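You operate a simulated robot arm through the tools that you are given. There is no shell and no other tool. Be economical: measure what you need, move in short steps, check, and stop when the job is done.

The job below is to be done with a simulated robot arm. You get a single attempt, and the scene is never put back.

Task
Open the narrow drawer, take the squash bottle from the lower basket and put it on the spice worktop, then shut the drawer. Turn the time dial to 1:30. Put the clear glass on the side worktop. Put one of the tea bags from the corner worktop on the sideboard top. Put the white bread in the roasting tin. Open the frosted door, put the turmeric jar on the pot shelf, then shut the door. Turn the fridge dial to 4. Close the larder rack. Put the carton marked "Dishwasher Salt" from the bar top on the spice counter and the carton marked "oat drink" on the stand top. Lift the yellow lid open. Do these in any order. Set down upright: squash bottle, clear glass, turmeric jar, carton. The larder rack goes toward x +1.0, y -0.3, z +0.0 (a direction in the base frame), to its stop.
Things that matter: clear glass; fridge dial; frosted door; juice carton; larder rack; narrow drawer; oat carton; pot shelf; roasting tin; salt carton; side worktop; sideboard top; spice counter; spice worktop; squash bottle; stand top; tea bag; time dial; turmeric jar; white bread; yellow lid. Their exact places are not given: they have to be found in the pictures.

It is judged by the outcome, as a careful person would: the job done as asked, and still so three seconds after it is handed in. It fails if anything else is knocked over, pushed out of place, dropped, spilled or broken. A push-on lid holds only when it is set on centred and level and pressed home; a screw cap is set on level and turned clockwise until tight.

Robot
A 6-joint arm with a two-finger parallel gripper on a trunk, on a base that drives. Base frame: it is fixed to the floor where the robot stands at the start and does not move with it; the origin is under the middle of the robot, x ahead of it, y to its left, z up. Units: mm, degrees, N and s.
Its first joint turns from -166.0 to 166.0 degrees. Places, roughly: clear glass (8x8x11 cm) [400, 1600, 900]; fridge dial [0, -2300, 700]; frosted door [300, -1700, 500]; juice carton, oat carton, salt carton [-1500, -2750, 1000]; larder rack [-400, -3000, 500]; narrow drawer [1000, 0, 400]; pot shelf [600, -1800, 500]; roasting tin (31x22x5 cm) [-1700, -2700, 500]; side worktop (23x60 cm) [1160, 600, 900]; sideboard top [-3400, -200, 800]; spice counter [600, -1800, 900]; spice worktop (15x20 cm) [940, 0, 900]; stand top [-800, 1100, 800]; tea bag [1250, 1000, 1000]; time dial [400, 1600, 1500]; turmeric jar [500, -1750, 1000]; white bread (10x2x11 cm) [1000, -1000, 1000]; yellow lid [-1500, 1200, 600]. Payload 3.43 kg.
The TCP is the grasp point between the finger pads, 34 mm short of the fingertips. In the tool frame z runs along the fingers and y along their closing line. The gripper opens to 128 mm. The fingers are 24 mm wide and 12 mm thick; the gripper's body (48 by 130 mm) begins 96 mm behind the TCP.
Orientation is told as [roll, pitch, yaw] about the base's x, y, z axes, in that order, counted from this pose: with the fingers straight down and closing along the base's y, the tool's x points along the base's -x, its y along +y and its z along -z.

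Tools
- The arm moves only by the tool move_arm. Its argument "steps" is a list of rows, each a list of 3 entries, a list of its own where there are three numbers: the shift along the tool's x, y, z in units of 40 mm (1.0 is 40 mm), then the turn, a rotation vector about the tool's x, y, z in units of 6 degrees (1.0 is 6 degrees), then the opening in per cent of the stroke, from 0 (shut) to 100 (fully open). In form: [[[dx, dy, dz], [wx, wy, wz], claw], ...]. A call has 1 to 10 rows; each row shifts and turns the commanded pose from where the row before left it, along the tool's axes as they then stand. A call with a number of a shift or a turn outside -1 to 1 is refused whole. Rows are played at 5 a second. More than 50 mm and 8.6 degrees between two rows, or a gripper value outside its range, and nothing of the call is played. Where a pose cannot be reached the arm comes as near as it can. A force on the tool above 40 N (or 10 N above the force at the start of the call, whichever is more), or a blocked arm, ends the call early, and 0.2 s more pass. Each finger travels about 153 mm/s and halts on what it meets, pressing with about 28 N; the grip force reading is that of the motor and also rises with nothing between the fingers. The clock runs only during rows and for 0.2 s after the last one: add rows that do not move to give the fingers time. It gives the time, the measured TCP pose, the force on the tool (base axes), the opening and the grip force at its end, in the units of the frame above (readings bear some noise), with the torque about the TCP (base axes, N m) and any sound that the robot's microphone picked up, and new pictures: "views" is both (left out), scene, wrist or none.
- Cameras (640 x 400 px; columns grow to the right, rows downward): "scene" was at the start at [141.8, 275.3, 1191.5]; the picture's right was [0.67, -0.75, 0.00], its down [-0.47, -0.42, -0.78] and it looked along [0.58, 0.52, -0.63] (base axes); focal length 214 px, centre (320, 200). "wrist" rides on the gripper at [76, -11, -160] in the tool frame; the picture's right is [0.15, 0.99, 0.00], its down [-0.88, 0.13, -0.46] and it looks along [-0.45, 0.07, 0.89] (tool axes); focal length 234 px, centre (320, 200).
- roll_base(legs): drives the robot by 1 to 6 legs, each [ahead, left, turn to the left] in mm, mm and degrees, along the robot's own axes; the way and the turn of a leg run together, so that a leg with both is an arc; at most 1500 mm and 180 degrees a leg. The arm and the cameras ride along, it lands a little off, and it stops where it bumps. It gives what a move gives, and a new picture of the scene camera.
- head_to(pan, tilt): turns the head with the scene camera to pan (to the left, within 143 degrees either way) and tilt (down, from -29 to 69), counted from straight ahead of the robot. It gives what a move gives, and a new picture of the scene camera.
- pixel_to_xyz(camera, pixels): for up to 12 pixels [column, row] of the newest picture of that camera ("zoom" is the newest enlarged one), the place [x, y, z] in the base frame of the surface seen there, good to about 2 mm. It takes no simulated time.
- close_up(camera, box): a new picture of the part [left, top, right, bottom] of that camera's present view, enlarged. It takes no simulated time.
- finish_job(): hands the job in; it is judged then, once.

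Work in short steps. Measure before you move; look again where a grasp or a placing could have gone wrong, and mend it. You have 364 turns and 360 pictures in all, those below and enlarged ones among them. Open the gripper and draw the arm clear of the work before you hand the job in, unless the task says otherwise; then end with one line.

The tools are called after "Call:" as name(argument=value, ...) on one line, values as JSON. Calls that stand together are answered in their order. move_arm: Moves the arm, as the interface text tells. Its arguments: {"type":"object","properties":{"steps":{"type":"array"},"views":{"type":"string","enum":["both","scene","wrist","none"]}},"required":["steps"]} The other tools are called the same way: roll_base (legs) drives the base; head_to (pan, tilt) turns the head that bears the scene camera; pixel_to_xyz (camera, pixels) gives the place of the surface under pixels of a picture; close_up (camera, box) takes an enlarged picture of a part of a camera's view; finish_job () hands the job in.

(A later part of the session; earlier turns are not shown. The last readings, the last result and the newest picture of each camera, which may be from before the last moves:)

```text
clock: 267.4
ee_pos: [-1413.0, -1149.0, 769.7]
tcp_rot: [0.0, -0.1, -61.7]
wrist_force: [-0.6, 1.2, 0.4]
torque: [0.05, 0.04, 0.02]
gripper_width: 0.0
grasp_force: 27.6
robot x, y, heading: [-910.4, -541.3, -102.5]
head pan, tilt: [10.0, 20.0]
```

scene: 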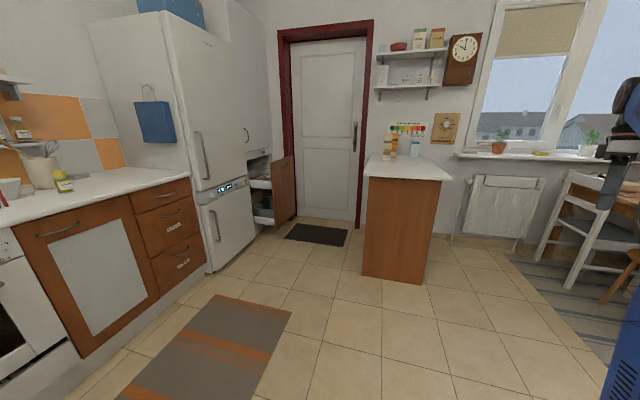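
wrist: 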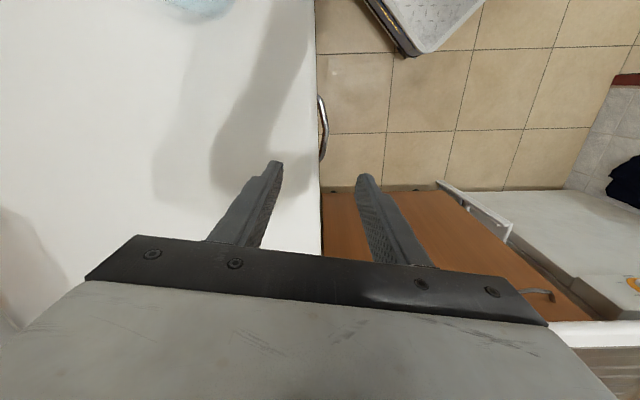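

I turn and drive so that the fingers come just west of the larder panel.

Call:
roll_base(legs=[[0, 0, 42.5], [803, -269, 0], [790, -265, 0]])

Call:
head_to(pan=-10, tilt=40)

```text
clock: 278.0
ee_pos: [-554.0, -2985.9, 770.0]
tcp_rot: [0.0, -0.2, -19.7]
wrist_force: [0.1, -0.1, -0.5]
torque: [0.0, -0.02, 0.0]
gripper_width: 0.0
grasp_force: 28.0
robot x, y, heading: [-593.6, -2197.4, -60.7]
head pan, tilt: [10.0, 20.0]
```

scene: 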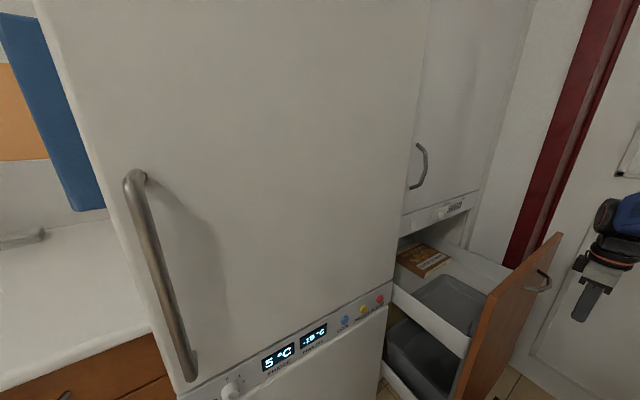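

```text
clock: 278.8
ee_pos: [-554.8, -2984.1, 771.4]
tcp_rot: [0.1, -0.1, -19.8]
wrist_force: [0.1, -0.6, -0.2]
torque: [0.0, -0.03, -0.01]
gripper_width: 0.0
grasp_force: 27.4
robot x, y, heading: [-590.6, -2196.5, -60.8]
head pan, tilt: [-10.0, 40.0]
```

scene: 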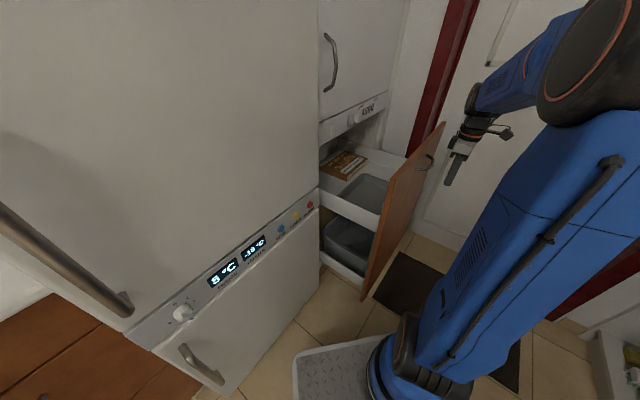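

Call:
pixel_to_xyz(camera="scene", pixels=[[430, 162], [425, 168], [432, 156], [444, 122], [408, 160], [410, 190], [370, 295], [440, 135], [458, 175]])

Call:
close_up(camera="scene", box=[380, 100, 520, 220])

```text
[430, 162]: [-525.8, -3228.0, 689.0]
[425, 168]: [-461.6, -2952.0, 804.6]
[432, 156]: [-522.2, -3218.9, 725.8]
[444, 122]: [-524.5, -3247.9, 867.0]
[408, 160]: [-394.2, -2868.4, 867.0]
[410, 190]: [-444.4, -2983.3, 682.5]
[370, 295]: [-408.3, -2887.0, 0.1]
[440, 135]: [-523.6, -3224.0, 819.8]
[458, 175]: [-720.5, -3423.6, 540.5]
```

```text
3.33 times, centred on (450, 160) of scene
```

zoom: 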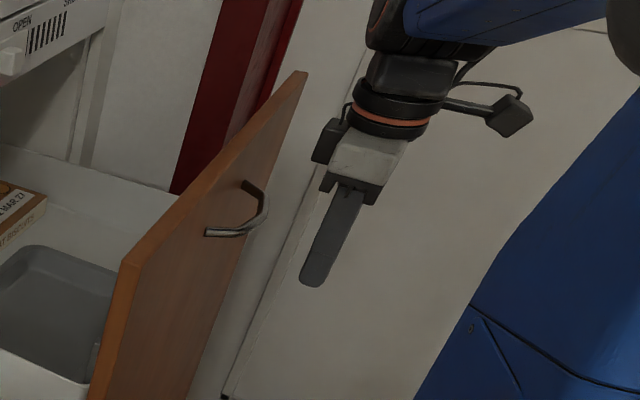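

The handle bar (z≈805, centre ≈(-497,-3045)) is in line with the fingers. I shift 38 mm south and push along -x of the tool = (0.95,-0.32).

Call:
move_arm(steps=[[[0, -0.95, 0], [0, 0, 0], 0], [[-0.9, 0, 0], [0, 0, 0], 0], [[-0.9, 0, 0], [0, 0, 0], 0], [[-0.9, 0, 0], [0, 0, 0], 0], [[-0.9, 0, 0], [0, 0, 0], 0], [[-0.9, 0, 0], [0, 0, 0], 0], [[0, 0, 0], [0, 0, 0], 0]], views="scene")

```text
clock: 280.4
ee_pos: [-396.4, -3080.2, 770.1]
tcp_rot: [0.0, -0.2, -19.7]
wrist_force: [0.1, 0.0, -0.9]
torque: [-0.03, -0.04, 0.01]
gripper_width: 0.0
grasp_force: 28.3
robot x, y, heading: [-589.5, -2198.9, -60.5]
head pan, tilt: [-10.0, 40.0]
```

scene: 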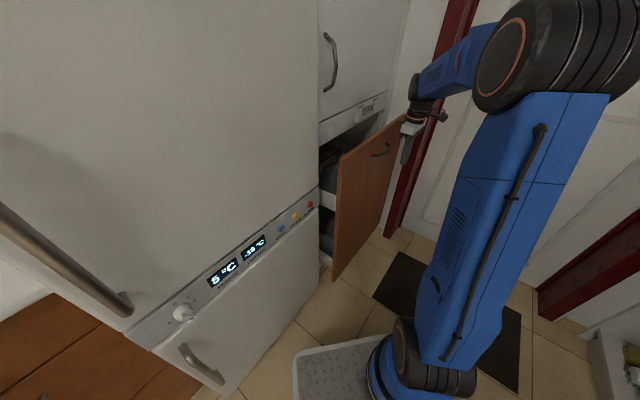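

The panel moves in. Continue pushing to the stop.

Call:
move_arm(steps=[[[-0.8, 0, 0], [0, 0, 0], 0], [[-0.8, 0, 0], [0, 0, 0], 0], [[-0.8, 0, 0], [0, 0, 0], 0], [[-0.6, 0, 0], [0, 0, 0], 0], [[-0.5, 0, 0], [0, 0, 0], 0], [[-0.5, 0, 0], [0, 0, 0], 0]], views="scene")

```text
clock: 281.8
ee_pos: [-260.2, -3128.9, 768.6]
tcp_rot: [0.2, 0.5, -19.8]
wrist_force: [-8.3, 2.4, 1.5]
torque: [-0.05, -0.25, 0.13]
gripper_width: 0.0
grasp_force: 28.2
robot x, y, heading: [-587.9, -2194.8, -60.4]
head pan, tilt: [-10.0, 40.0]
stopped in row 6: the force on the tool passed its limit (the readings are from after the stop); the commanded pose is now the measured one
```

scene: 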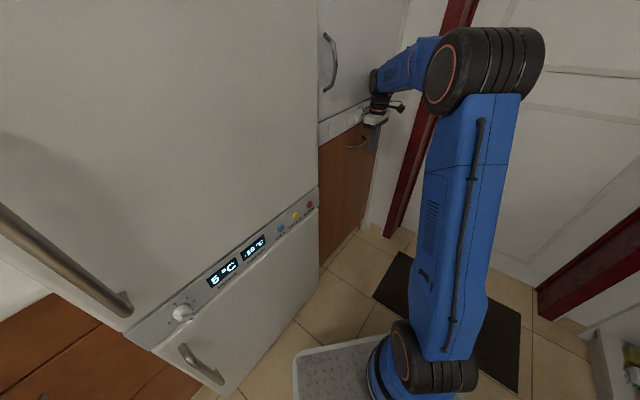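

Call:
close_up(camera="scene", box=[300, 70, 440, 270])

Call:
pixel_to_xyz(camera="scene", pixels=[[325, 155], [335, 180], [330, 220], [345, 170], [325, 128], [345, 115], [310, 150], [318, 215], [335, 100]])

```text
2.00 times, centred on (370, 170) of scene
```

zoom: 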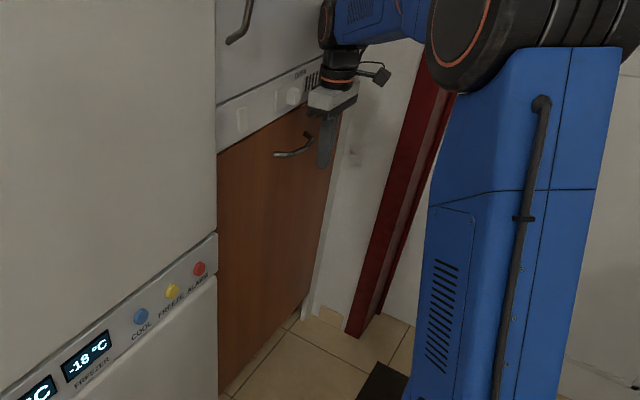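

```text
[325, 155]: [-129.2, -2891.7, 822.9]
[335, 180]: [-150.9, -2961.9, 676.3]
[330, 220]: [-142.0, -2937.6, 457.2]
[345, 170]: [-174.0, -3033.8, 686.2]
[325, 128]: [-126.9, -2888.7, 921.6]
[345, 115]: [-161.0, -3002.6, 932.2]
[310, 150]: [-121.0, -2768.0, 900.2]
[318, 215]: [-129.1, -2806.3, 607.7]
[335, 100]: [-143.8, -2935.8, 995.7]
```

The panel is flush with the unit above: rack closed. I withdraw and measure the fridge dial at (183,313).

Call:
move_arm(steps=[[[0.9, 0, 0], [0, 0, 0], 0], [[0.9, 0, -0.3], [0, 0, 0], 0], [[0.9, 0, -0.3], [0, 0, 0], 0], [[0.9, 0, -0.3], [0, 0, 0], 0], [[0.9, 0, 0], [0, 0, 0], 0], [[0.9, 0, 0], [0, 0, 0], 0]], views="none")

Call:
close_up(camera="scene", box=[140, 270, 260, 345])

Call:
pixel_to_xyz(camera="zoom", pixels=[[228, 228], [215, 228], [245, 228], [228, 210], [228, 245], [170, 260], [290, 210], [200, 180], [260, 280], [360, 170]])

```text
clock: 283.1
ee_pos: [-463.6, -3056.9, 804.4]
tcp_rot: [0.2, 0.4, -19.6]
wrist_force: [-0.1, 0.4, -0.6]
torque: [0.06, 0.0, 0.0]
gripper_width: 0.0
grasp_force: 28.0
robot x, y, heading: [-591.8, -2199.6, -60.3]
head pan, tilt: [-10.0, 40.0]
```

```text
5.33 times, centred on (200, 308) of scene
```

zoom: 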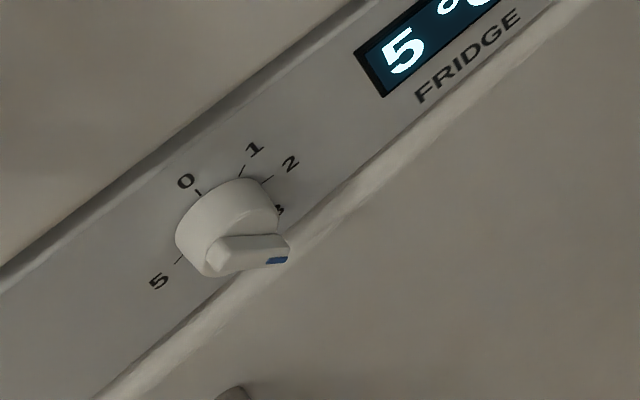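

```text
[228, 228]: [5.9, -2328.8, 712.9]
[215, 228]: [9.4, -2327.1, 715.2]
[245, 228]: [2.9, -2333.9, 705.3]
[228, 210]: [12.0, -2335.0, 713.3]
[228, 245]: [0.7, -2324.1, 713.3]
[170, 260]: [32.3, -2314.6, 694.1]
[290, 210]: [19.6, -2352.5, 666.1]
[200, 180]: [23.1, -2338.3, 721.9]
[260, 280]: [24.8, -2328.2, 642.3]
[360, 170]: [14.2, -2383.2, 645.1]
```

The dial's numbers go clockwise 0…5; the pointer seems near 3. I need a frontal approach: drive to (-813,-1855), heading -30°, and pitch the tool to horizontal toward (0.95,-0.32).

Call:
roll_base(legs=[[-409, -21, 0], [0, 0, 30]])

Call:
move_arm(steps=[[[0, 0, 0], [0, -1, 0], 40], [[0, 0, 0], [0, -1, 0], 40], [[0, 0, 0], [0, -1, 0], 40], [[0, 0, 0], [0, -1, 0], 40], [[0, 0, 0], [0, -1, 0], 40], [[0, 0, 0], [0, -1, 0], 40], [[0, 0, 0], [0, -1, 0], 40], [[0, 0, 0], [0, -1, 0], 40], [[0, 0, 0], [0, -1, 0], 40], [[0, 0, 0], [0, -1, 0], 40]], views="none")

```text
clock: 287.1
ee_pos: [-267.0, -2533.0, 804.9]
tcp_rot: [0.3, 0.4, 10.3]
wrist_force: [0.5, -1.0, 0.3]
torque: [0.0, 0.0, 0.03]
gripper_width: 0.3
grasp_force: 28.0
robot x, y, heading: [-808.4, -1851.6, -30.7]
head pan, tilt: [-10.0, 40.0]
```

scene: 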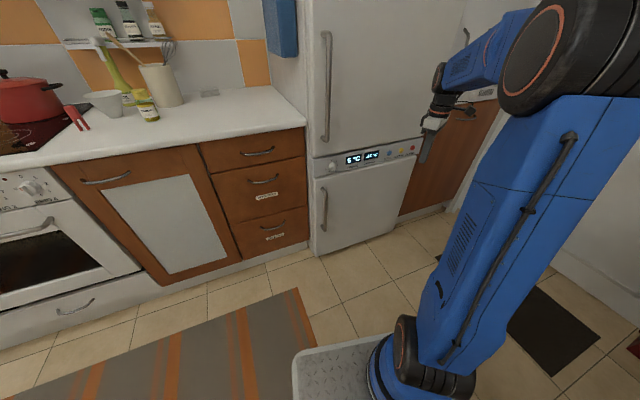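

```text
clock: 289.3
ee_pos: [-268.0, -2534.0, 804.2]
tcp_rot: [0.3, -59.7, 10.0]
wrist_force: [-0.9, 0.2, -1.1]
torque: [0.01, -0.04, -0.02]
gripper_width: 51.3
grasp_force: 0.1
robot x, y, heading: [-805.0, -1854.1, -30.5]
head pan, tilt: [-10.0, 40.0]
```

Call:
move_arm(steps=[[[0, 0, 0], [0, -1, 0], 50], [[0, 0, 0], [0, -1, 0], 50], [[0, 0, 0], [0, -1, 0], 50], [[0, 0, 0], [0, -1, 0], 50], [[0, 0, 0], [0, -1, 0], 50], [[0, 0, 0], [1, 0, 0], 50], [[0, 0, 0], [1, 0, 0], 50], [[0, 0, 0], [1, 0, 0], 50], [[0, 0, 0], [1, 0, 0], 50], [[0, 0, 0], [0.77, 0, 0], 50]], views="wrist")

Call:
close_up(camera="scene", box=[310, 140, 410, 190])

```text
clock: 291.5
ee_pos: [-268.3, -2534.5, 804.9]
tcp_rot: [-0.4, -89.7, -17.8]
wrist_force: [0.0, -0.8, 1.1]
torque: [0.0, 0.0, -0.01]
gripper_width: 64.4
grasp_force: 0.2
robot x, y, heading: [-808.9, -1856.0, -30.7]
head pan, tilt: [-10.0, 40.0]
```

wrist: 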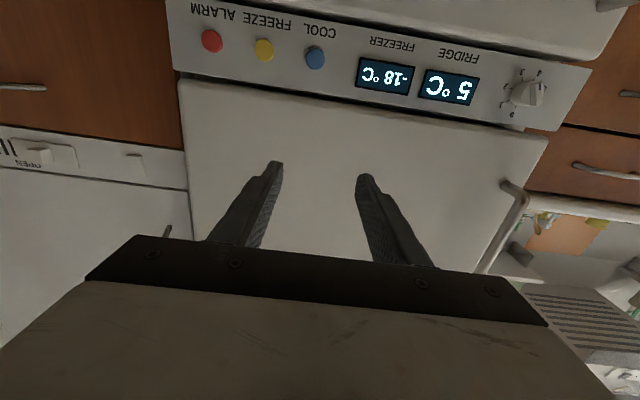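

```text
6.40 times, centred on (360, 165) of scene
```

zoom: 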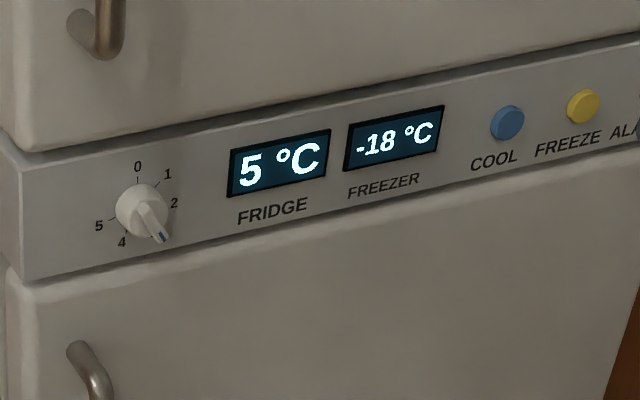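

Call:
close_up(camera="wrist", box=[480, 50, 580, 140])

Call:
pixel_to_xyz(camera="zoom", pixels=[[288, 190], [340, 190], [230, 190], [280, 120], [280, 270], [170, 200], [300, 170], [420, 270], [340, 110]])

```text
4.44 times, centred on (530, 95) of wrist
```

zoom: 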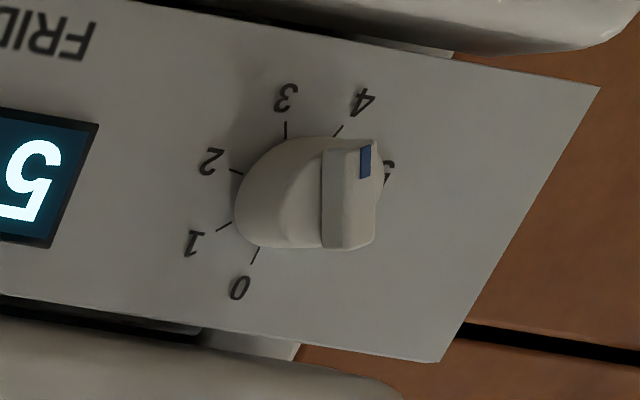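

```text
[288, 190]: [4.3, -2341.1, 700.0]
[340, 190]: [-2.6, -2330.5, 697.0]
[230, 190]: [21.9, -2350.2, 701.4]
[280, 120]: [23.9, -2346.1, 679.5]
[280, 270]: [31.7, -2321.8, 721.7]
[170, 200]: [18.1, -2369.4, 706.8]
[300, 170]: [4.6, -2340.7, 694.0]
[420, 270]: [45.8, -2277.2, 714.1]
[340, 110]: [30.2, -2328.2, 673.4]
```

Call:
pixel_to_xyz(camera="zoom", pixels=[[256, 255], [223, 226], [236, 170], [287, 130], [337, 130], [240, 287], [193, 243], [212, 162], [288, 97], [362, 100], [392, 172]])

```text
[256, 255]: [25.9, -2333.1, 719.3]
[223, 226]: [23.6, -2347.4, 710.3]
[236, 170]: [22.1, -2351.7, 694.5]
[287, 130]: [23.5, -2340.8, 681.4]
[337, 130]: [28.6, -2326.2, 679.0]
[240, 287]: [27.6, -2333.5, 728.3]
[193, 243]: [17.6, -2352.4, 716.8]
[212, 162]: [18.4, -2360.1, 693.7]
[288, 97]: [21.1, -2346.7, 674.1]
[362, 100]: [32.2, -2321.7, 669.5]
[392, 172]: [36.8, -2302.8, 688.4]
```

The dial's labels are spaced 50°: 3 at 150°, 4 at 200° clockwise from the top; centre (27.5,-2330.5,698) on the face. I bring the tool 100 mm in front of it.

Call:
move_arm(steps=[[[0.334, 0.894, 0.25], [0, 0, 0], 50], [[0.334, 0.894, 0.25], [0, 0, 0], 50], [[0.334, 0.894, 0.25], [0, 0, 0], 50], [[0.334, 0.894, 0.25], [0, 0, 0], 50], [[0.334, 0.894, 0.25], [0, 0, 0], 50], [[0.334, 0.894, 0.25], [0, 0, 0], 50], [[0.334, 0.894, 0.25], [0, 0, 0], 50], [[0.334, 0.894, 0.25], [0, 0, 0], 50], [[0, 0, 0], [0, 0, 0], 50]], views="wrist")

```text
clock: 293.5
ee_pos: [-60.3, -2339.4, 727.1]
tcp_rot: [39.9, -89.3, -57.9]
wrist_force: [0.0, 0.2, 0.0]
torque: [0.01, 0.0, -0.02]
gripper_width: 64.0
grasp_force: 0.0
out of reach, approached as far as the arm can: row 3, 4, 5, 6, 7, 8
robot x, y, heading: [-806.6, -1852.5, -30.7]
head pan, tilt: [-10.0, 40.0]
```

wrist: 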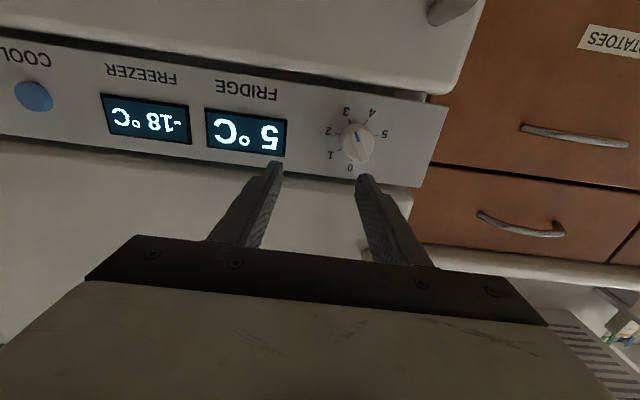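

The arm is at its near limit; I shift the base back 65 mm and refine.

Call:
roll_base(legs=[[-51, 41, 0]])

Call:
move_arm(steps=[[[0.36, -0.2, 0.3], [0, 0, 0], 45], [[0.36, -0.2, 0.3], [0, 0, 0], 45], [[0, 0, 0], [0, 0, 0], 45]], views="wrist")

Call:
close_up(camera="wrist", box=[260, 80, 400, 180])

```text
clock: 294.5
ee_pos: [-85.1, -2279.1, 729.9]
tcp_rot: [40.4, -89.2, -58.3]
wrist_force: [0.3, 0.3, -0.2]
torque: [0.0, 0.01, 0.02]
gripper_width: 63.6
grasp_force: 0.1
robot x, y, heading: [-831.4, -1792.2, -30.8]
head pan, tilt: [-10.0, 40.0]
```

scene: 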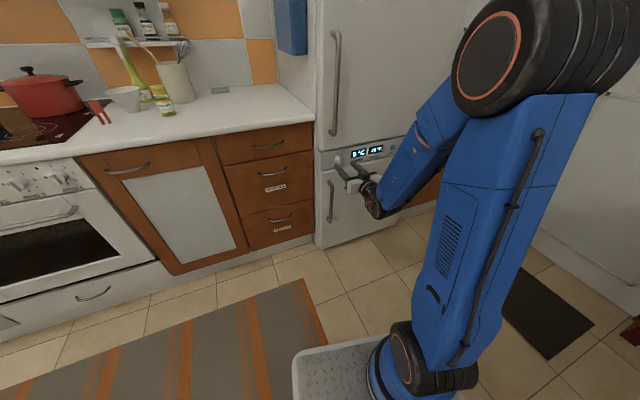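

```text
clock: 295.3
ee_pos: [-66.0, -2300.9, 699.6]
tcp_rot: [53.5, -88.8, -71.3]
wrist_force: [0.3, -0.8, 0.3]
torque: [0.03, 0.02, 0.01]
gripper_width: 57.7
grasp_force: 0.1
robot x, y, heading: [-835.0, -1795.6, -30.8]
head pan, tilt: [-10.0, 40.0]
```

wrist: 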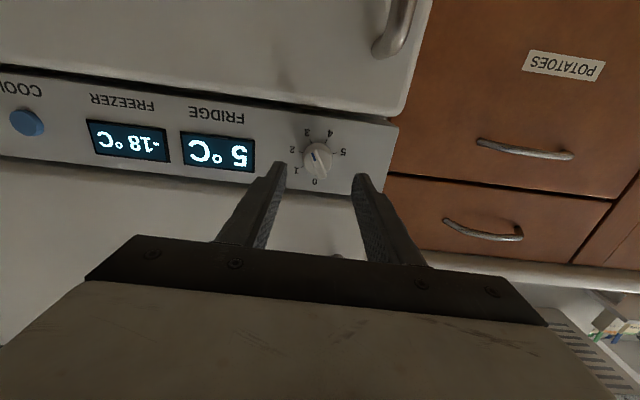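

```text
4.00 times, centred on (330, 130) of wrist
```

zoom: 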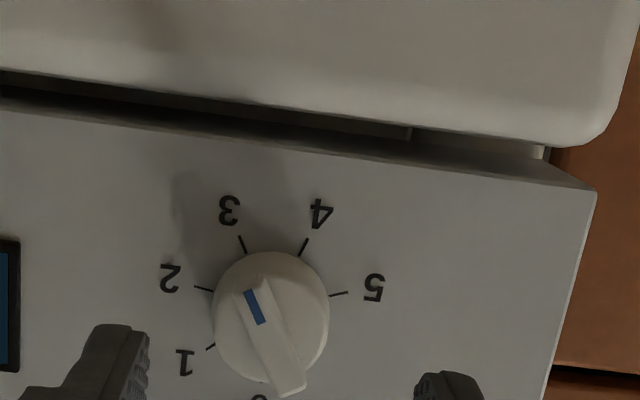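

Pointer on 3 confirmed. I advance 60 mm and close on the knob.

Call:
move_arm(steps=[[[0, 0, 0.75], [0, 0, 0], 45], [[0, 0, 0.72], [0, 0, 0], 45], [[0, 0, 0], [0, 0, 0], 45], [[0, 0, 0], [0, 0, 0], 10], [[0, 0, 0], [0, 0, 0], 10]], views="wrist")

```text
clock: 296.5
ee_pos: [-12.1, -2321.3, 699.0]
tcp_rot: [54.6, -88.9, -72.5]
wrist_force: [-2.9, -29.2, 0.7]
torque: [0.18, 0.34, -1.04]
gripper_width: 31.6
grasp_force: 45.1
robot x, y, heading: [-830.6, -1792.0, -30.5]
head pan, tilt: [-10.0, 40.0]
```

wrist: 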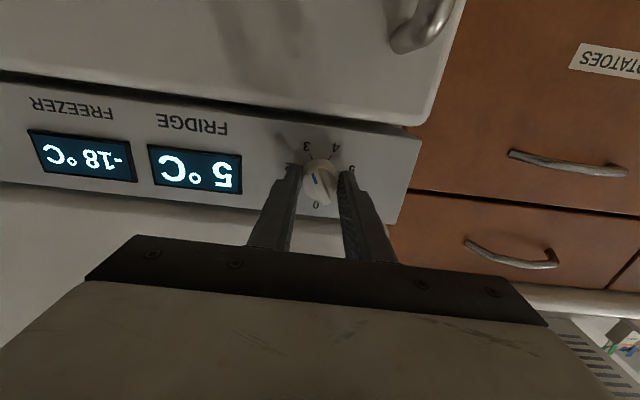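

Gripped (31.6 mm). I relieve the side load 3 mm and turn clockwise ~25° first.

Call:
move_arm(steps=[[[0, -0.08, 0], [0, 0, 0], 10], [[0, 0, 0], [0, 0, 1], 10], [[0, 0, 0], [0, 0, 1], 10], [[0, 0, 0], [0, 0, 1], 10], [[0, 0, 0], [0, 0, 1], 10], [[0, 0, 0], [0, 0, 1], 10], [[0, 0, 0], [0, 0, 1], 10], [[0, 0, 0], [0, 0, 1], 10], [[0, 0, 0], [0, 0, 1], 10], [[0, 0, 0], [0, 0, 0.33], 10]], views="wrist")

Call:
close_up(camera="wrist", box=[240, 100, 400, 240])

```text
clock: 298.5
ee_pos: [-12.1, -2319.8, 699.1]
tcp_rot: [89.4, -43.1, -107.3]
wrist_force: [-10.3, 8.2, 9.2]
torque: [-0.16, -0.5, 0.09]
gripper_width: 31.4
grasp_force: 44.9
robot x, y, heading: [-831.5, -1794.2, -30.5]
head pan, tilt: [-10.0, 40.0]
stopped in row 9: the force on the tool passed its limit (the readings are from after the stop); the commanded pose is now the measured one
```

wrist: 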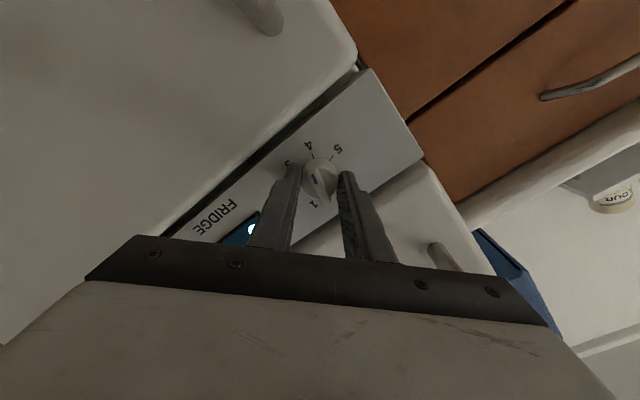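

```text
2.86 times, centred on (320, 170) of wrist
```

zoom: 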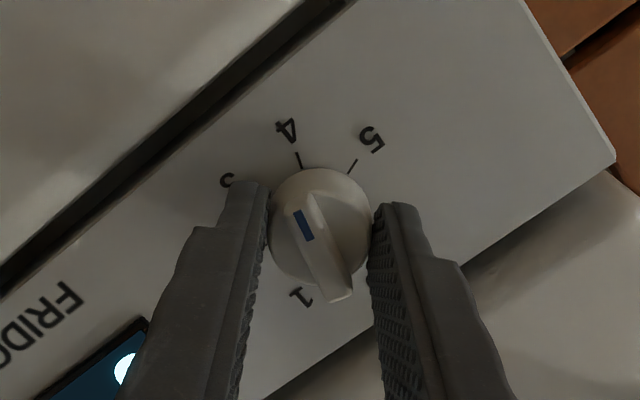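

Call:
close_up(camera="scene", box=[320, 130, 400, 190])

```text
6.67 times, centred on (360, 160) of scene
```

zoom: 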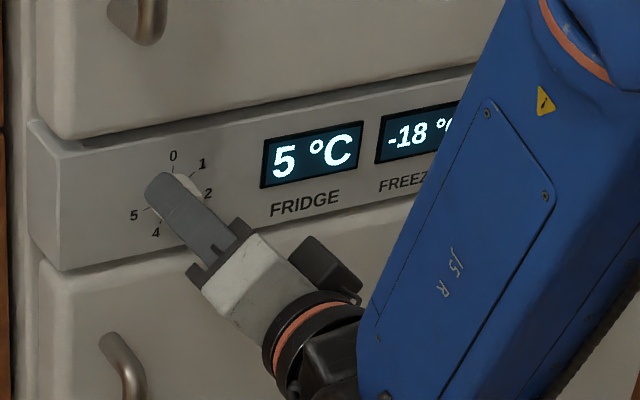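

I turn 3.5° more to complete 50°, then release and inspect.

Call:
move_arm(steps=[[[0, 0, 0], [0, 0, 0.6], 10], [[0, 0, 0], [0, 0, 0], 10], [[0, 0, 0], [0, 0, 0], 50], [[0, 0, 0], [0, 0, 0], 50], [[0, 0, -1], [0, 0, 0], 50], [[0, 0, -1], [0, 0, 0], 50]], views="wrist")

Call:
close_up(camera="wrist", box=[250, 80, 390, 190])

```text
clock: 299.9
ee_pos: [-87.9, -2297.1, 698.4]
tcp_rot: [89.2, -39.4, -107.2]
wrist_force: [-0.3, -0.1, 1.5]
torque: [0.01, -0.02, 0.0]
gripper_width: 63.9
grasp_force: 0.1
robot x, y, heading: [-833.6, -1795.6, -30.5]
head pan, tilt: [-10.0, 40.0]
```

wrist: 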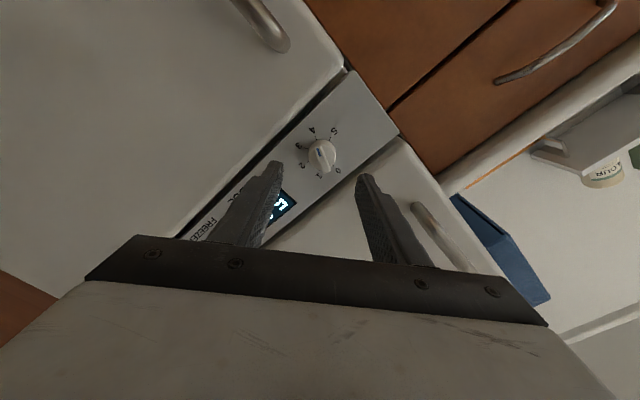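

```text
3.64 times, centred on (320, 135) of wrist
```

zoom: 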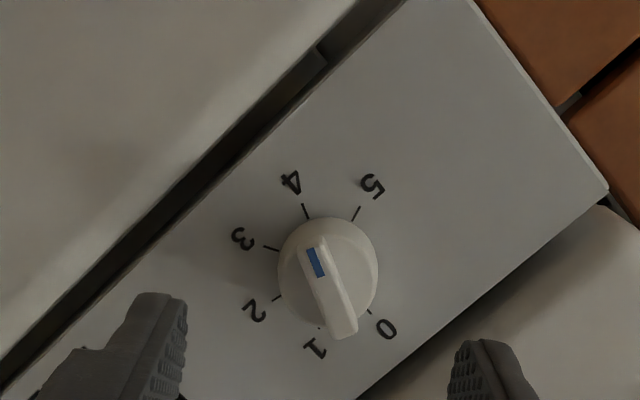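

The pointer is on 4. Now the frosted door: I back the base off and study the cabinet and the turmeric jar.

Call:
roll_base(legs=[[-200, 150, 0]])

Call:
close_up(camera="scene", box=[60, 60, 320, 280])

Call:
pixel_to_xyz(camera="zoom", pixels=[[180, 220], [300, 220], [200, 300], [120, 180], [340, 160], [250, 60], [250, 75], [210, 90], [270, 120], [330, 330], [170, 210], [215, 205]])

```text
clock: 301.8
ee_pos: [-182.4, -2063.5, 698.7]
tcp_rot: [89.2, -39.3, -107.1]
wrist_force: [0.8, -0.2, -0.7]
torque: [0.01, 0.03, 0.0]
gripper_width: 64.0
grasp_force: 0.0
robot x, y, heading: [-929.3, -1562.4, -30.6]
head pan, tilt: [-10.0, 40.0]
```

scene: 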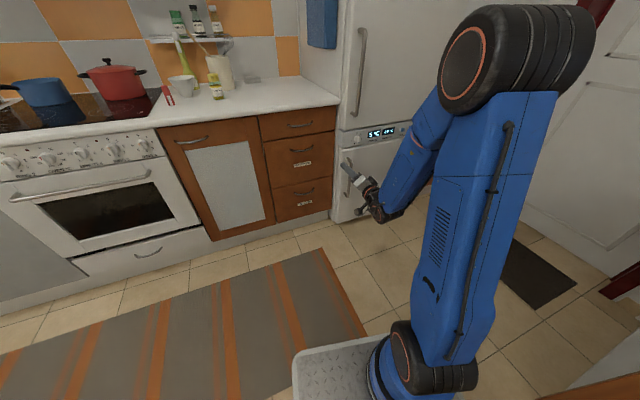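

```text
1.82 times, centred on (190, 170) of scene
```

zoom: 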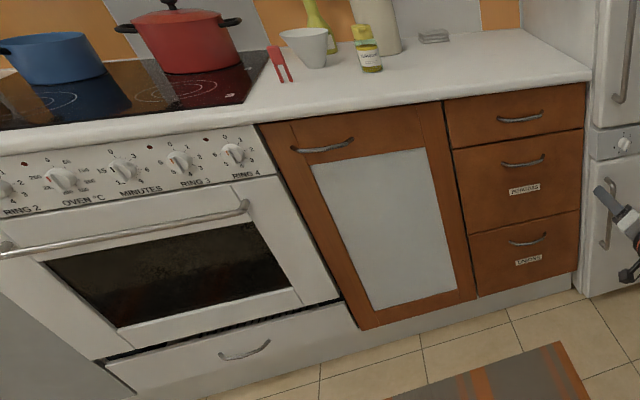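

```text
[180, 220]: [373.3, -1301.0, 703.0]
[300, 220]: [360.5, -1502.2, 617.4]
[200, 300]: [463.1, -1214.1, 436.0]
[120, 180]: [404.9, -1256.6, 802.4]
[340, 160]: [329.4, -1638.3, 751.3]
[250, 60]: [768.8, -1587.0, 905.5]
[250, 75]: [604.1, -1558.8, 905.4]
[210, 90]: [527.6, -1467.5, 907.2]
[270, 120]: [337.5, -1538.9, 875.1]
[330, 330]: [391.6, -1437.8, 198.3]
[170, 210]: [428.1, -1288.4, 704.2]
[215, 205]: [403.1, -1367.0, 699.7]
```

Call:
close_up(camera="scene", box=[150, 115, 290, 250])

Call:
pixel_to_xyz(camera="zoom", pixels=[[35, 65], [325, 35], [370, 325], [215, 375], [75, 82], [100, 92], [130, 93], [160, 85], [180, 70], [120, 120], [250, 150], [345, 180]])

```text
2.96 times, centred on (220, 182) of scene
```

zoom: 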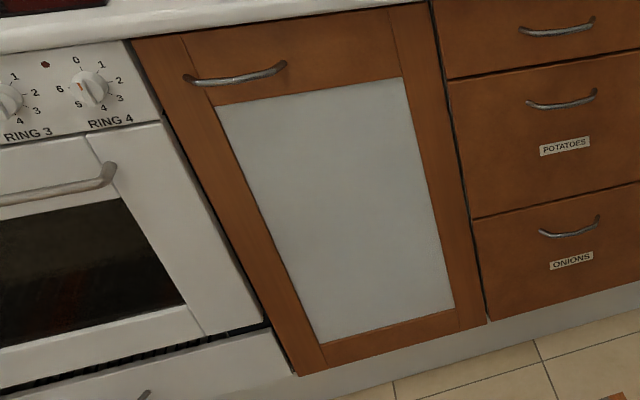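

```text
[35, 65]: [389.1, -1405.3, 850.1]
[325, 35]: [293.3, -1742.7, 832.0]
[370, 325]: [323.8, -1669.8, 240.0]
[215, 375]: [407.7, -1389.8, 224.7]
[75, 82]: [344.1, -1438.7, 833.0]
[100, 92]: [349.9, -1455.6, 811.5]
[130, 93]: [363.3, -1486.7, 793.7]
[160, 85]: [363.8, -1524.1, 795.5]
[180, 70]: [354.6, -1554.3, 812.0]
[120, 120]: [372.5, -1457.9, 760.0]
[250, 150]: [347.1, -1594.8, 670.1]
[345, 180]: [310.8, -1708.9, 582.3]
```

Call:
pixel_to_xyz(camera="zoom", pixels=[[187, 78], [205, 82], [235, 81], [260, 76], [285, 65], [140, 45], [422, 12], [480, 315], [300, 365], [190, 110], [300, 60], [400, 60]])

```text
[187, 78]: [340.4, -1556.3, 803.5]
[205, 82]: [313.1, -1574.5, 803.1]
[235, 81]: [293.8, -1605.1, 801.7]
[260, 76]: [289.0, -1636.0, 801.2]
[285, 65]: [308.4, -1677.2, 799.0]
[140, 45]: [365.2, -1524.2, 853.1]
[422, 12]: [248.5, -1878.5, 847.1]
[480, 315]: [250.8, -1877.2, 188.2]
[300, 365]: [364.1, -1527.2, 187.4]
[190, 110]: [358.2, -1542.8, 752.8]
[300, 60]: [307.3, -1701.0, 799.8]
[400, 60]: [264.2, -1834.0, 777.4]
```

The door spans (366,-1522)–(247,-1882) with the hinge at the right; handle bar mid (293,-1615,802). I turn the tool to close vertically, raise it, and move the base to line up.

Call:
roll_base(legs=[[83, 606, 0]])

Call:
move_arm(steps=[[[0, 0, 0], [0, 0, 1], 60], [[0, 0, 0], [0, 0, 1], 60], [[0, 0, 0], [0, 0, 1], 60], [[0, 0, 0], [0, 0, 1], 60], [[0, 0, 0], [0, 0, 1], 60], [[0, 0, 0], [0, 0, 1], 60], [[0, 0.8, 0], [0, 0, 0.6], 60], [[0, 0.9, 0], [0, 0, 0], 60], [[0, 0.9, 0], [0, 0, 0], 60], [[0, 0, 0], [0, 0, 0], 60]], views="wrist")

```text
clock: 305.2
ee_pos: [201.4, -1573.4, 698.6]
tcp_rot: [89.3, -39.3, -106.8]
wrist_force: [0.5, -0.6, -0.7]
torque: [0.02, 0.02, -0.01]
gripper_width: 64.0
grasp_force: 0.2
robot x, y, heading: [-550.3, -1071.3, -30.1]
head pan, tilt: [-10.0, 40.0]
```

scene: 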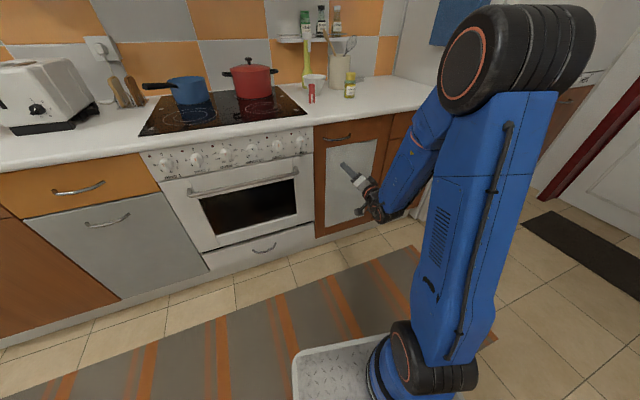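

```text
clock: 307.4
ee_pos: [204.7, -1572.1, 801.2]
tcp_rot: [89.4, 0.1, -107.2]
wrist_force: [-0.2, 0.3, 0.5]
torque: [0.03, 0.0, -0.01]
gripper_width: 76.8
grasp_force: 0.1
robot x, y, heading: [-546.5, -1077.7, -30.3]
head pan, tilt: [-10.0, 40.0]
```

wrist: 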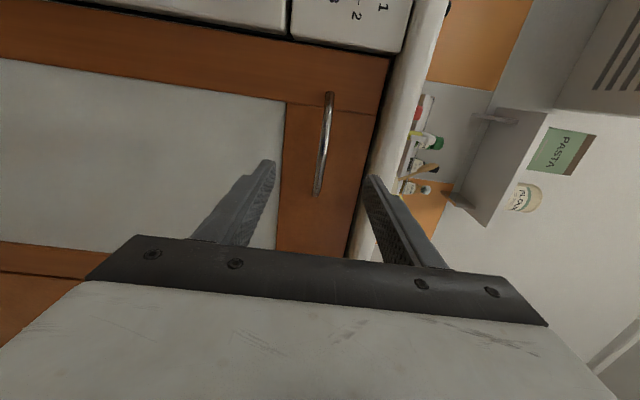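

The bar (325,140) is ahead. Align 15 mm right, advance 90 mm, close.

Call:
move_arm(steps=[[[-0.38, 0, 0.5], [0, 0, 0], 50], [[0, 0, 0.9], [0, 0, 0], 50], [[0, 0, 0.85], [0, 0, 0], 50], [[0, 0, 0], [0, 0, 0], 50], [[0, 0, 0], [0, 0, 0], 0], [[0, 0, 0], [0, 0, 0], 0], [[0, 0, 0], [0, 0, 0], 0]], views="wrist")

```text
clock: 309.0
ee_pos: [283.5, -1614.4, 801.8]
tcp_rot: [89.6, 0.2, -107.2]
wrist_force: [4.2, -7.3, 24.6]
torque: [-0.39, -0.27, 1.21]
gripper_width: 10.6
grasp_force: 44.3
robot x, y, heading: [-550.4, -1075.5, -30.0]
head pan, tilt: [-10.0, 40.0]
```

wrist: 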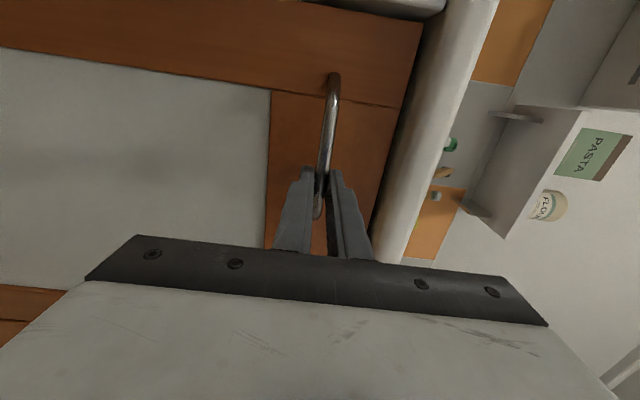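

Bar gripped. I pull the door along its arc with the tool turning with it (constant tool-frame step: z -27.6, x -6.1 mm per 6°).

Call:
move_arm(steps=[[[0, 0.04, 0], [0, 0, 0], 0], [[-0.153, 0, -0.69], [0, 1, 0], 0], [[-0.153, 0, -0.69], [0, 1, 0], 0], [[-0.153, 0, -0.69], [0, 1, 0], 0], [[-0.153, 0, -0.69], [0, 1, 0], 0], [[-0.153, 0, -0.69], [0, 1, 0], 0], [[0, 0, 0], [0, 0, 0], 0]], views="both")

```text
clock: 310.6
ee_pos: [146.2, -1631.6, 801.7]
tcp_rot: [89.5, 0.6, -77.2]
wrist_force: [4.2, -13.5, -20.7]
torque: [-0.99, 0.08, -0.24]
gripper_width: 10.7
grasp_force: 44.0
robot x, y, heading: [-545.5, -1075.5, -30.3]
head pan, tilt: [-10.0, 40.0]
```

scene: 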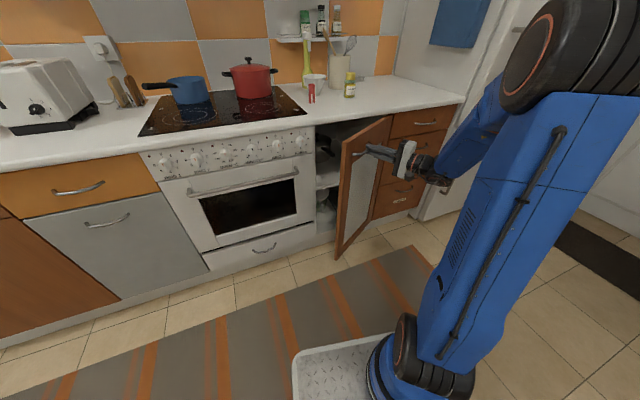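
wrist: 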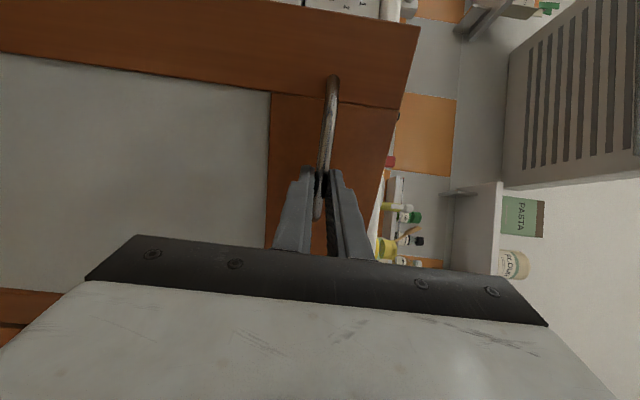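

30° open smoothly. Continue.

Call:
move_arm(steps=[[[-0.153, 0, -0.69], [0, 1, 0], 0], [[-0.153, 0, -0.69], [0, 1, 0], 0], [[-0.153, 0, -0.69], [0, 1, 0], 0], [[-0.153, 0, -0.69], [0, 1, 0], 0], [[-0.153, 0, -0.69], [0, 1, 0], 0], [[0, 0, 0], [0, 0, 0], 0]], views="scene")

```text
clock: 311.4
ee_pos: [86.5, -1663.3, 802.9]
tcp_rot: [89.6, 0.7, -62.7]
wrist_force: [-0.2, -7.2, -10.9]
torque: [-1.04, -0.38, -1.1]
gripper_width: 11.0
grasp_force: 44.6
robot x, y, heading: [-542.8, -1076.4, -30.1]
head pan, tilt: [-10.0, 40.0]
stopped in row 3: the force on the tool passed its limit (the readings are from after the stop); the commanded pose is now the measured one
```

scene: 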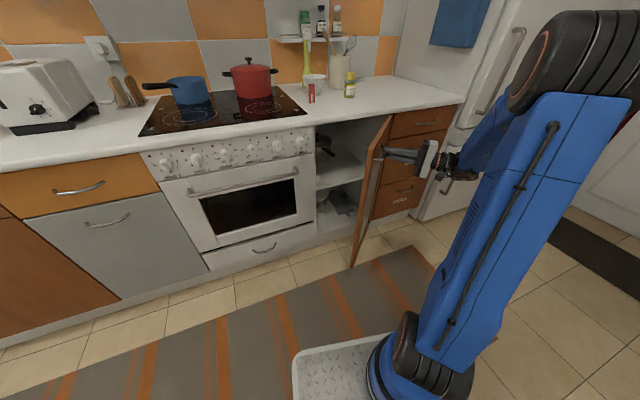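

~45°. Continue in another call.

Call:
move_arm(steps=[[[-0.13, 0, -0.69], [0, 1, 0], 0], [[-0.153, 0, -0.69], [0, 1, 0], 0], [[-0.153, 0, -0.69], [0, 1, 0], 0], [[-0.153, 0, -0.69], [0, 1, 0], 0], [[0, 0, 0], [0, 0, 0], 0]], views="scene")

```text
clock: 312.6
ee_pos: [11.6, -1745.5, 802.3]
tcp_rot: [89.9, 0.9, -38.6]
wrist_force: [-7.3, 6.0, -21.3]
torque: [-0.94, -0.63, 0.56]
gripper_width: 10.7
grasp_force: 44.4
robot x, y, heading: [-547.3, -1077.4, -30.2]
head pan, tilt: [-10.0, 40.0]
```

scene: 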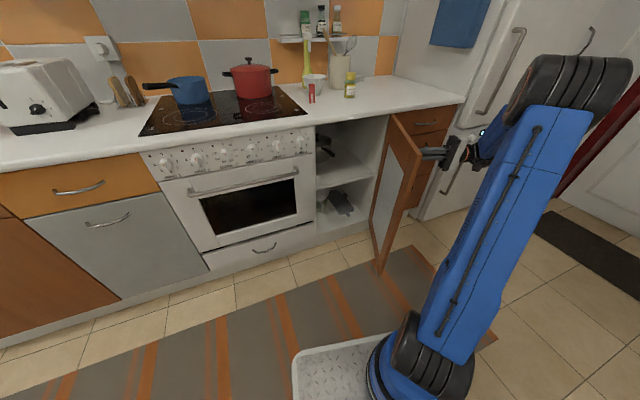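

~69°. Three more rows.

Call:
move_arm(steps=[[[-0.153, 0, -0.69], [0, 1, 0], 0], [[-0.153, 0, -0.69], [0, 1, 0], 0], [[-0.153, 0, -0.69], [0, 1, 0], 0], [[0, 0, 0], [0, 0, 0], 0]], views="scene")

```text
clock: 312.9
ee_pos: [15.9, -1742.4, 801.0]
tcp_rot: [89.8, 0.2, -37.0]
wrist_force: [-9.1, 12.2, 17.2]
torque: [-0.02, -0.36, 1.48]
gripper_width: 10.9
grasp_force: 44.9
out of reach, approached as far as the arm can: row 1
robot x, y, heading: [-550.5, -1072.5, -29.8]
head pan, tilt: [-10.0, 40.0]
stopped in row 1: the force on the tool passed its limit (the readings are from after the stop); the commanded pose is now the measured one
```

scene: 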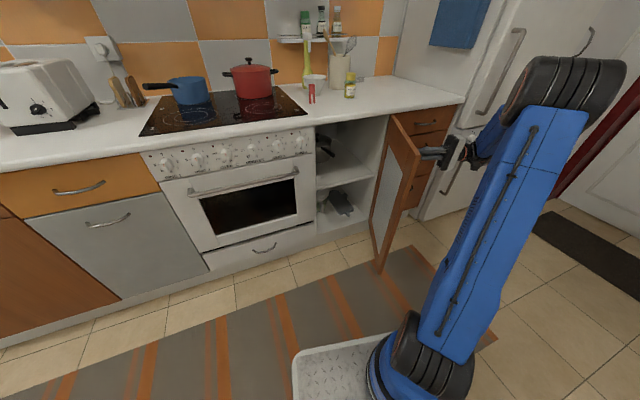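

The reach limit is met at ~70°. I release and back the tool off; I'll push the door further from inside.

Call:
move_arm(steps=[[[0, 0, 0], [0, 0, 0], 40], [[0, 0, 0], [0, 0, 0], 40], [[0, 0, -0.9], [0, 0, 0], 40], [[0, 0, -0.9], [0, 0, 0], 40], [[0, 0, -0.9], [0, -1, 0], 40], [[0, 0, 0], [0, -1, 0], 40]], views="none")

Call:
roll_base(legs=[[-250, 0, 0]])

```text
clock: 314.3
ee_pos: [-20.4, -1800.8, 773.3]
tcp_rot: [89.8, 0.1, -49.1]
wrist_force: [-3.3, 3.1, 32.1]
torque: [0.57, -0.97, 0.64]
gripper_width: 69.8
grasp_force: 16.4
out of reach, approached as far as the arm can: row 3, 4
robot x, y, heading: [-549.9, -1071.4, -29.9]
head pan, tilt: [-10.0, 40.0]
```

```text
clock: 315.0
ee_pos: [-23.5, -1800.5, 776.4]
tcp_rot: [89.8, -0.1, -49.2]
wrist_force: [-2.3, 1.7, 22.9]
torque: [0.51, -0.58, 0.23]
gripper_width: 64.5
grasp_force: 11.5
robot x, y, heading: [-551.1, -1071.1, -30.0]
head pan, tilt: [-10.0, 40.0]
stopped in leg 1: the force on the tool passed its limit (the readings are from after the stop); the commanded pose is now the measured one
```

scene: 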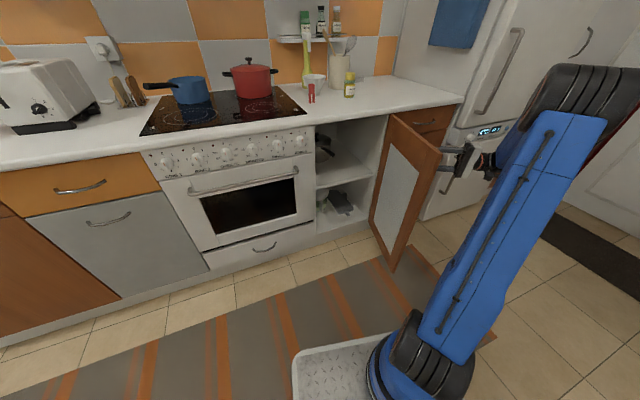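

The fingers are still astride the bar with the tool sagging. Look from the wrist, and zoom.

Call:
move_arm(steps=[[[0, 0.3, 0], [0, 0, 0], 50], [[0, 0, 0], [0, 0, 0], 50]], views="wrist")

Call:
close_up(camera="scene", box=[380, 60, 640, 260])

```text
clock: 315.6
ee_pos: [-23.3, -1801.3, 784.3]
tcp_rot: [89.7, 0.2, -49.3]
wrist_force: [-0.2, 0.3, -0.4]
torque: [0.01, -0.02, -0.01]
gripper_width: 63.7
grasp_force: 0.1
robot x, y, heading: [-554.3, -1075.0, -30.3]
head pan, tilt: [-10.0, 40.0]
```

wrist: 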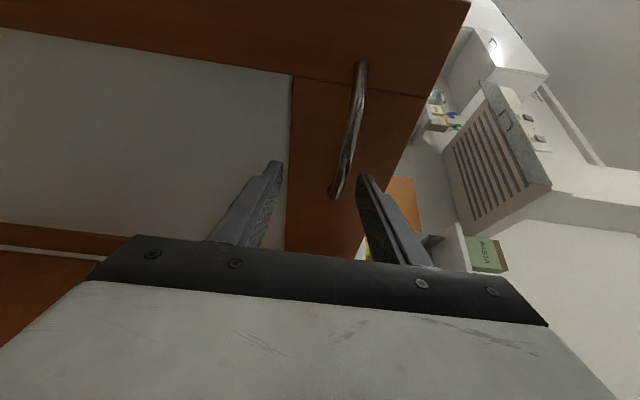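

```text
2.00 times, centred on (510, 160) of scene
```

zoom: 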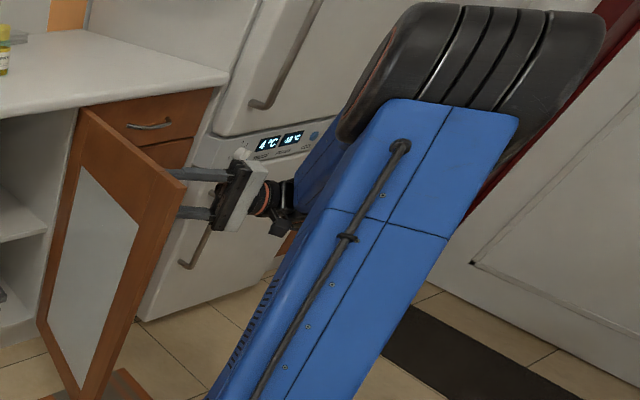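

The fridge now even reads 4 °C. The fingers are free of the bar (above and below it); I back the base along the door's direction.

Call:
roll_base(legs=[[-300, -30, 0]])

```text
clock: 317.6
ee_pos: [-294.0, -1679.2, 784.0]
tcp_rot: [89.6, 0.1, -49.4]
wrist_force: [-0.6, 0.3, 1.0]
torque: [0.05, -0.04, 0.02]
gripper_width: 64.0
grasp_force: 0.1
robot x, y, heading: [-825.4, -949.6, -30.5]
head pan, tilt: [-10.0, 40.0]
```

scene: 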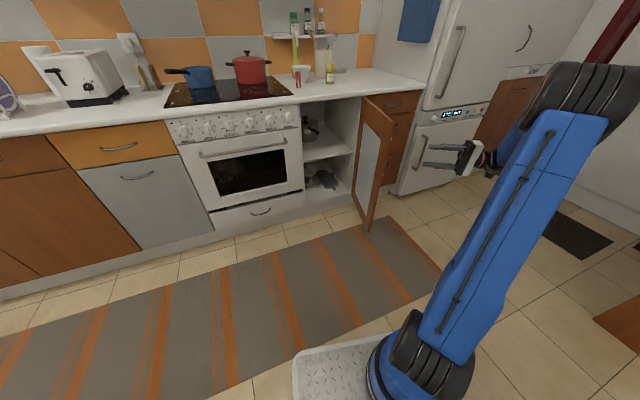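

Free. Now look closely at the jar and the inside of the cabinet.

Call:
close_up(camera="scene", box=[280, 50, 420, 230])

Call:
pixel_to_xyz(camera="zoom", pixels=[[111, 45], [111, 60], [111, 73], [101, 60], [121, 60], [90, 190], [110, 215], [140, 235], [150, 205], [70, 175], [95, 270], [180, 115], [205, 160]])

```text
2.22 times, centred on (350, 140) of scene
```

zoom: 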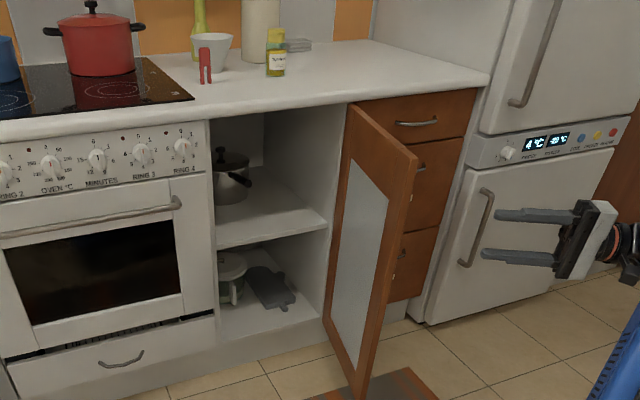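

```text
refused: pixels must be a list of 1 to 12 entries
```

Call:
pixel_to_xyz(camera="zoom", pixels=[[276, 35], [276, 65], [267, 60], [285, 60], [276, 77], [270, 215], [300, 220], [240, 235], [220, 235], [325, 225], [350, 110], [415, 160]])

Call:
pixel_to_xyz(camera="zoom", pixels=[[270, 240], [310, 232], [265, 190], [235, 200], [370, 390], [270, 320], [240, 185], [290, 205], [220, 75], [205, 78], [230, 70]])

```text
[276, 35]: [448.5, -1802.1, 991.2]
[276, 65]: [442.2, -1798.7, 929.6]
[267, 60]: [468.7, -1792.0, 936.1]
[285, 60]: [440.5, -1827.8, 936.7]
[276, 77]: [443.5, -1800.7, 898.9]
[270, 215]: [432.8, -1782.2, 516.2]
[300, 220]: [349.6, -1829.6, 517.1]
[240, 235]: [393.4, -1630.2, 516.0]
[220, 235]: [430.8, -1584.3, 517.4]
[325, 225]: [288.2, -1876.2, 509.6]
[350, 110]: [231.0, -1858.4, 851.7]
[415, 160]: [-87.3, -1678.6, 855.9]
```

```text
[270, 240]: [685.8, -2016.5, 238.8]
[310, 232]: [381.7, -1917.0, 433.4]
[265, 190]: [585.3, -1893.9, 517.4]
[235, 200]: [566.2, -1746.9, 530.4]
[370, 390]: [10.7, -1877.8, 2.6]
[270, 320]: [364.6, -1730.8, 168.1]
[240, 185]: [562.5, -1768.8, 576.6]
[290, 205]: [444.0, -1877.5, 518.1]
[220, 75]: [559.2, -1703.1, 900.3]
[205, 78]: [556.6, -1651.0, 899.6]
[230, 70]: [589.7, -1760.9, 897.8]
```

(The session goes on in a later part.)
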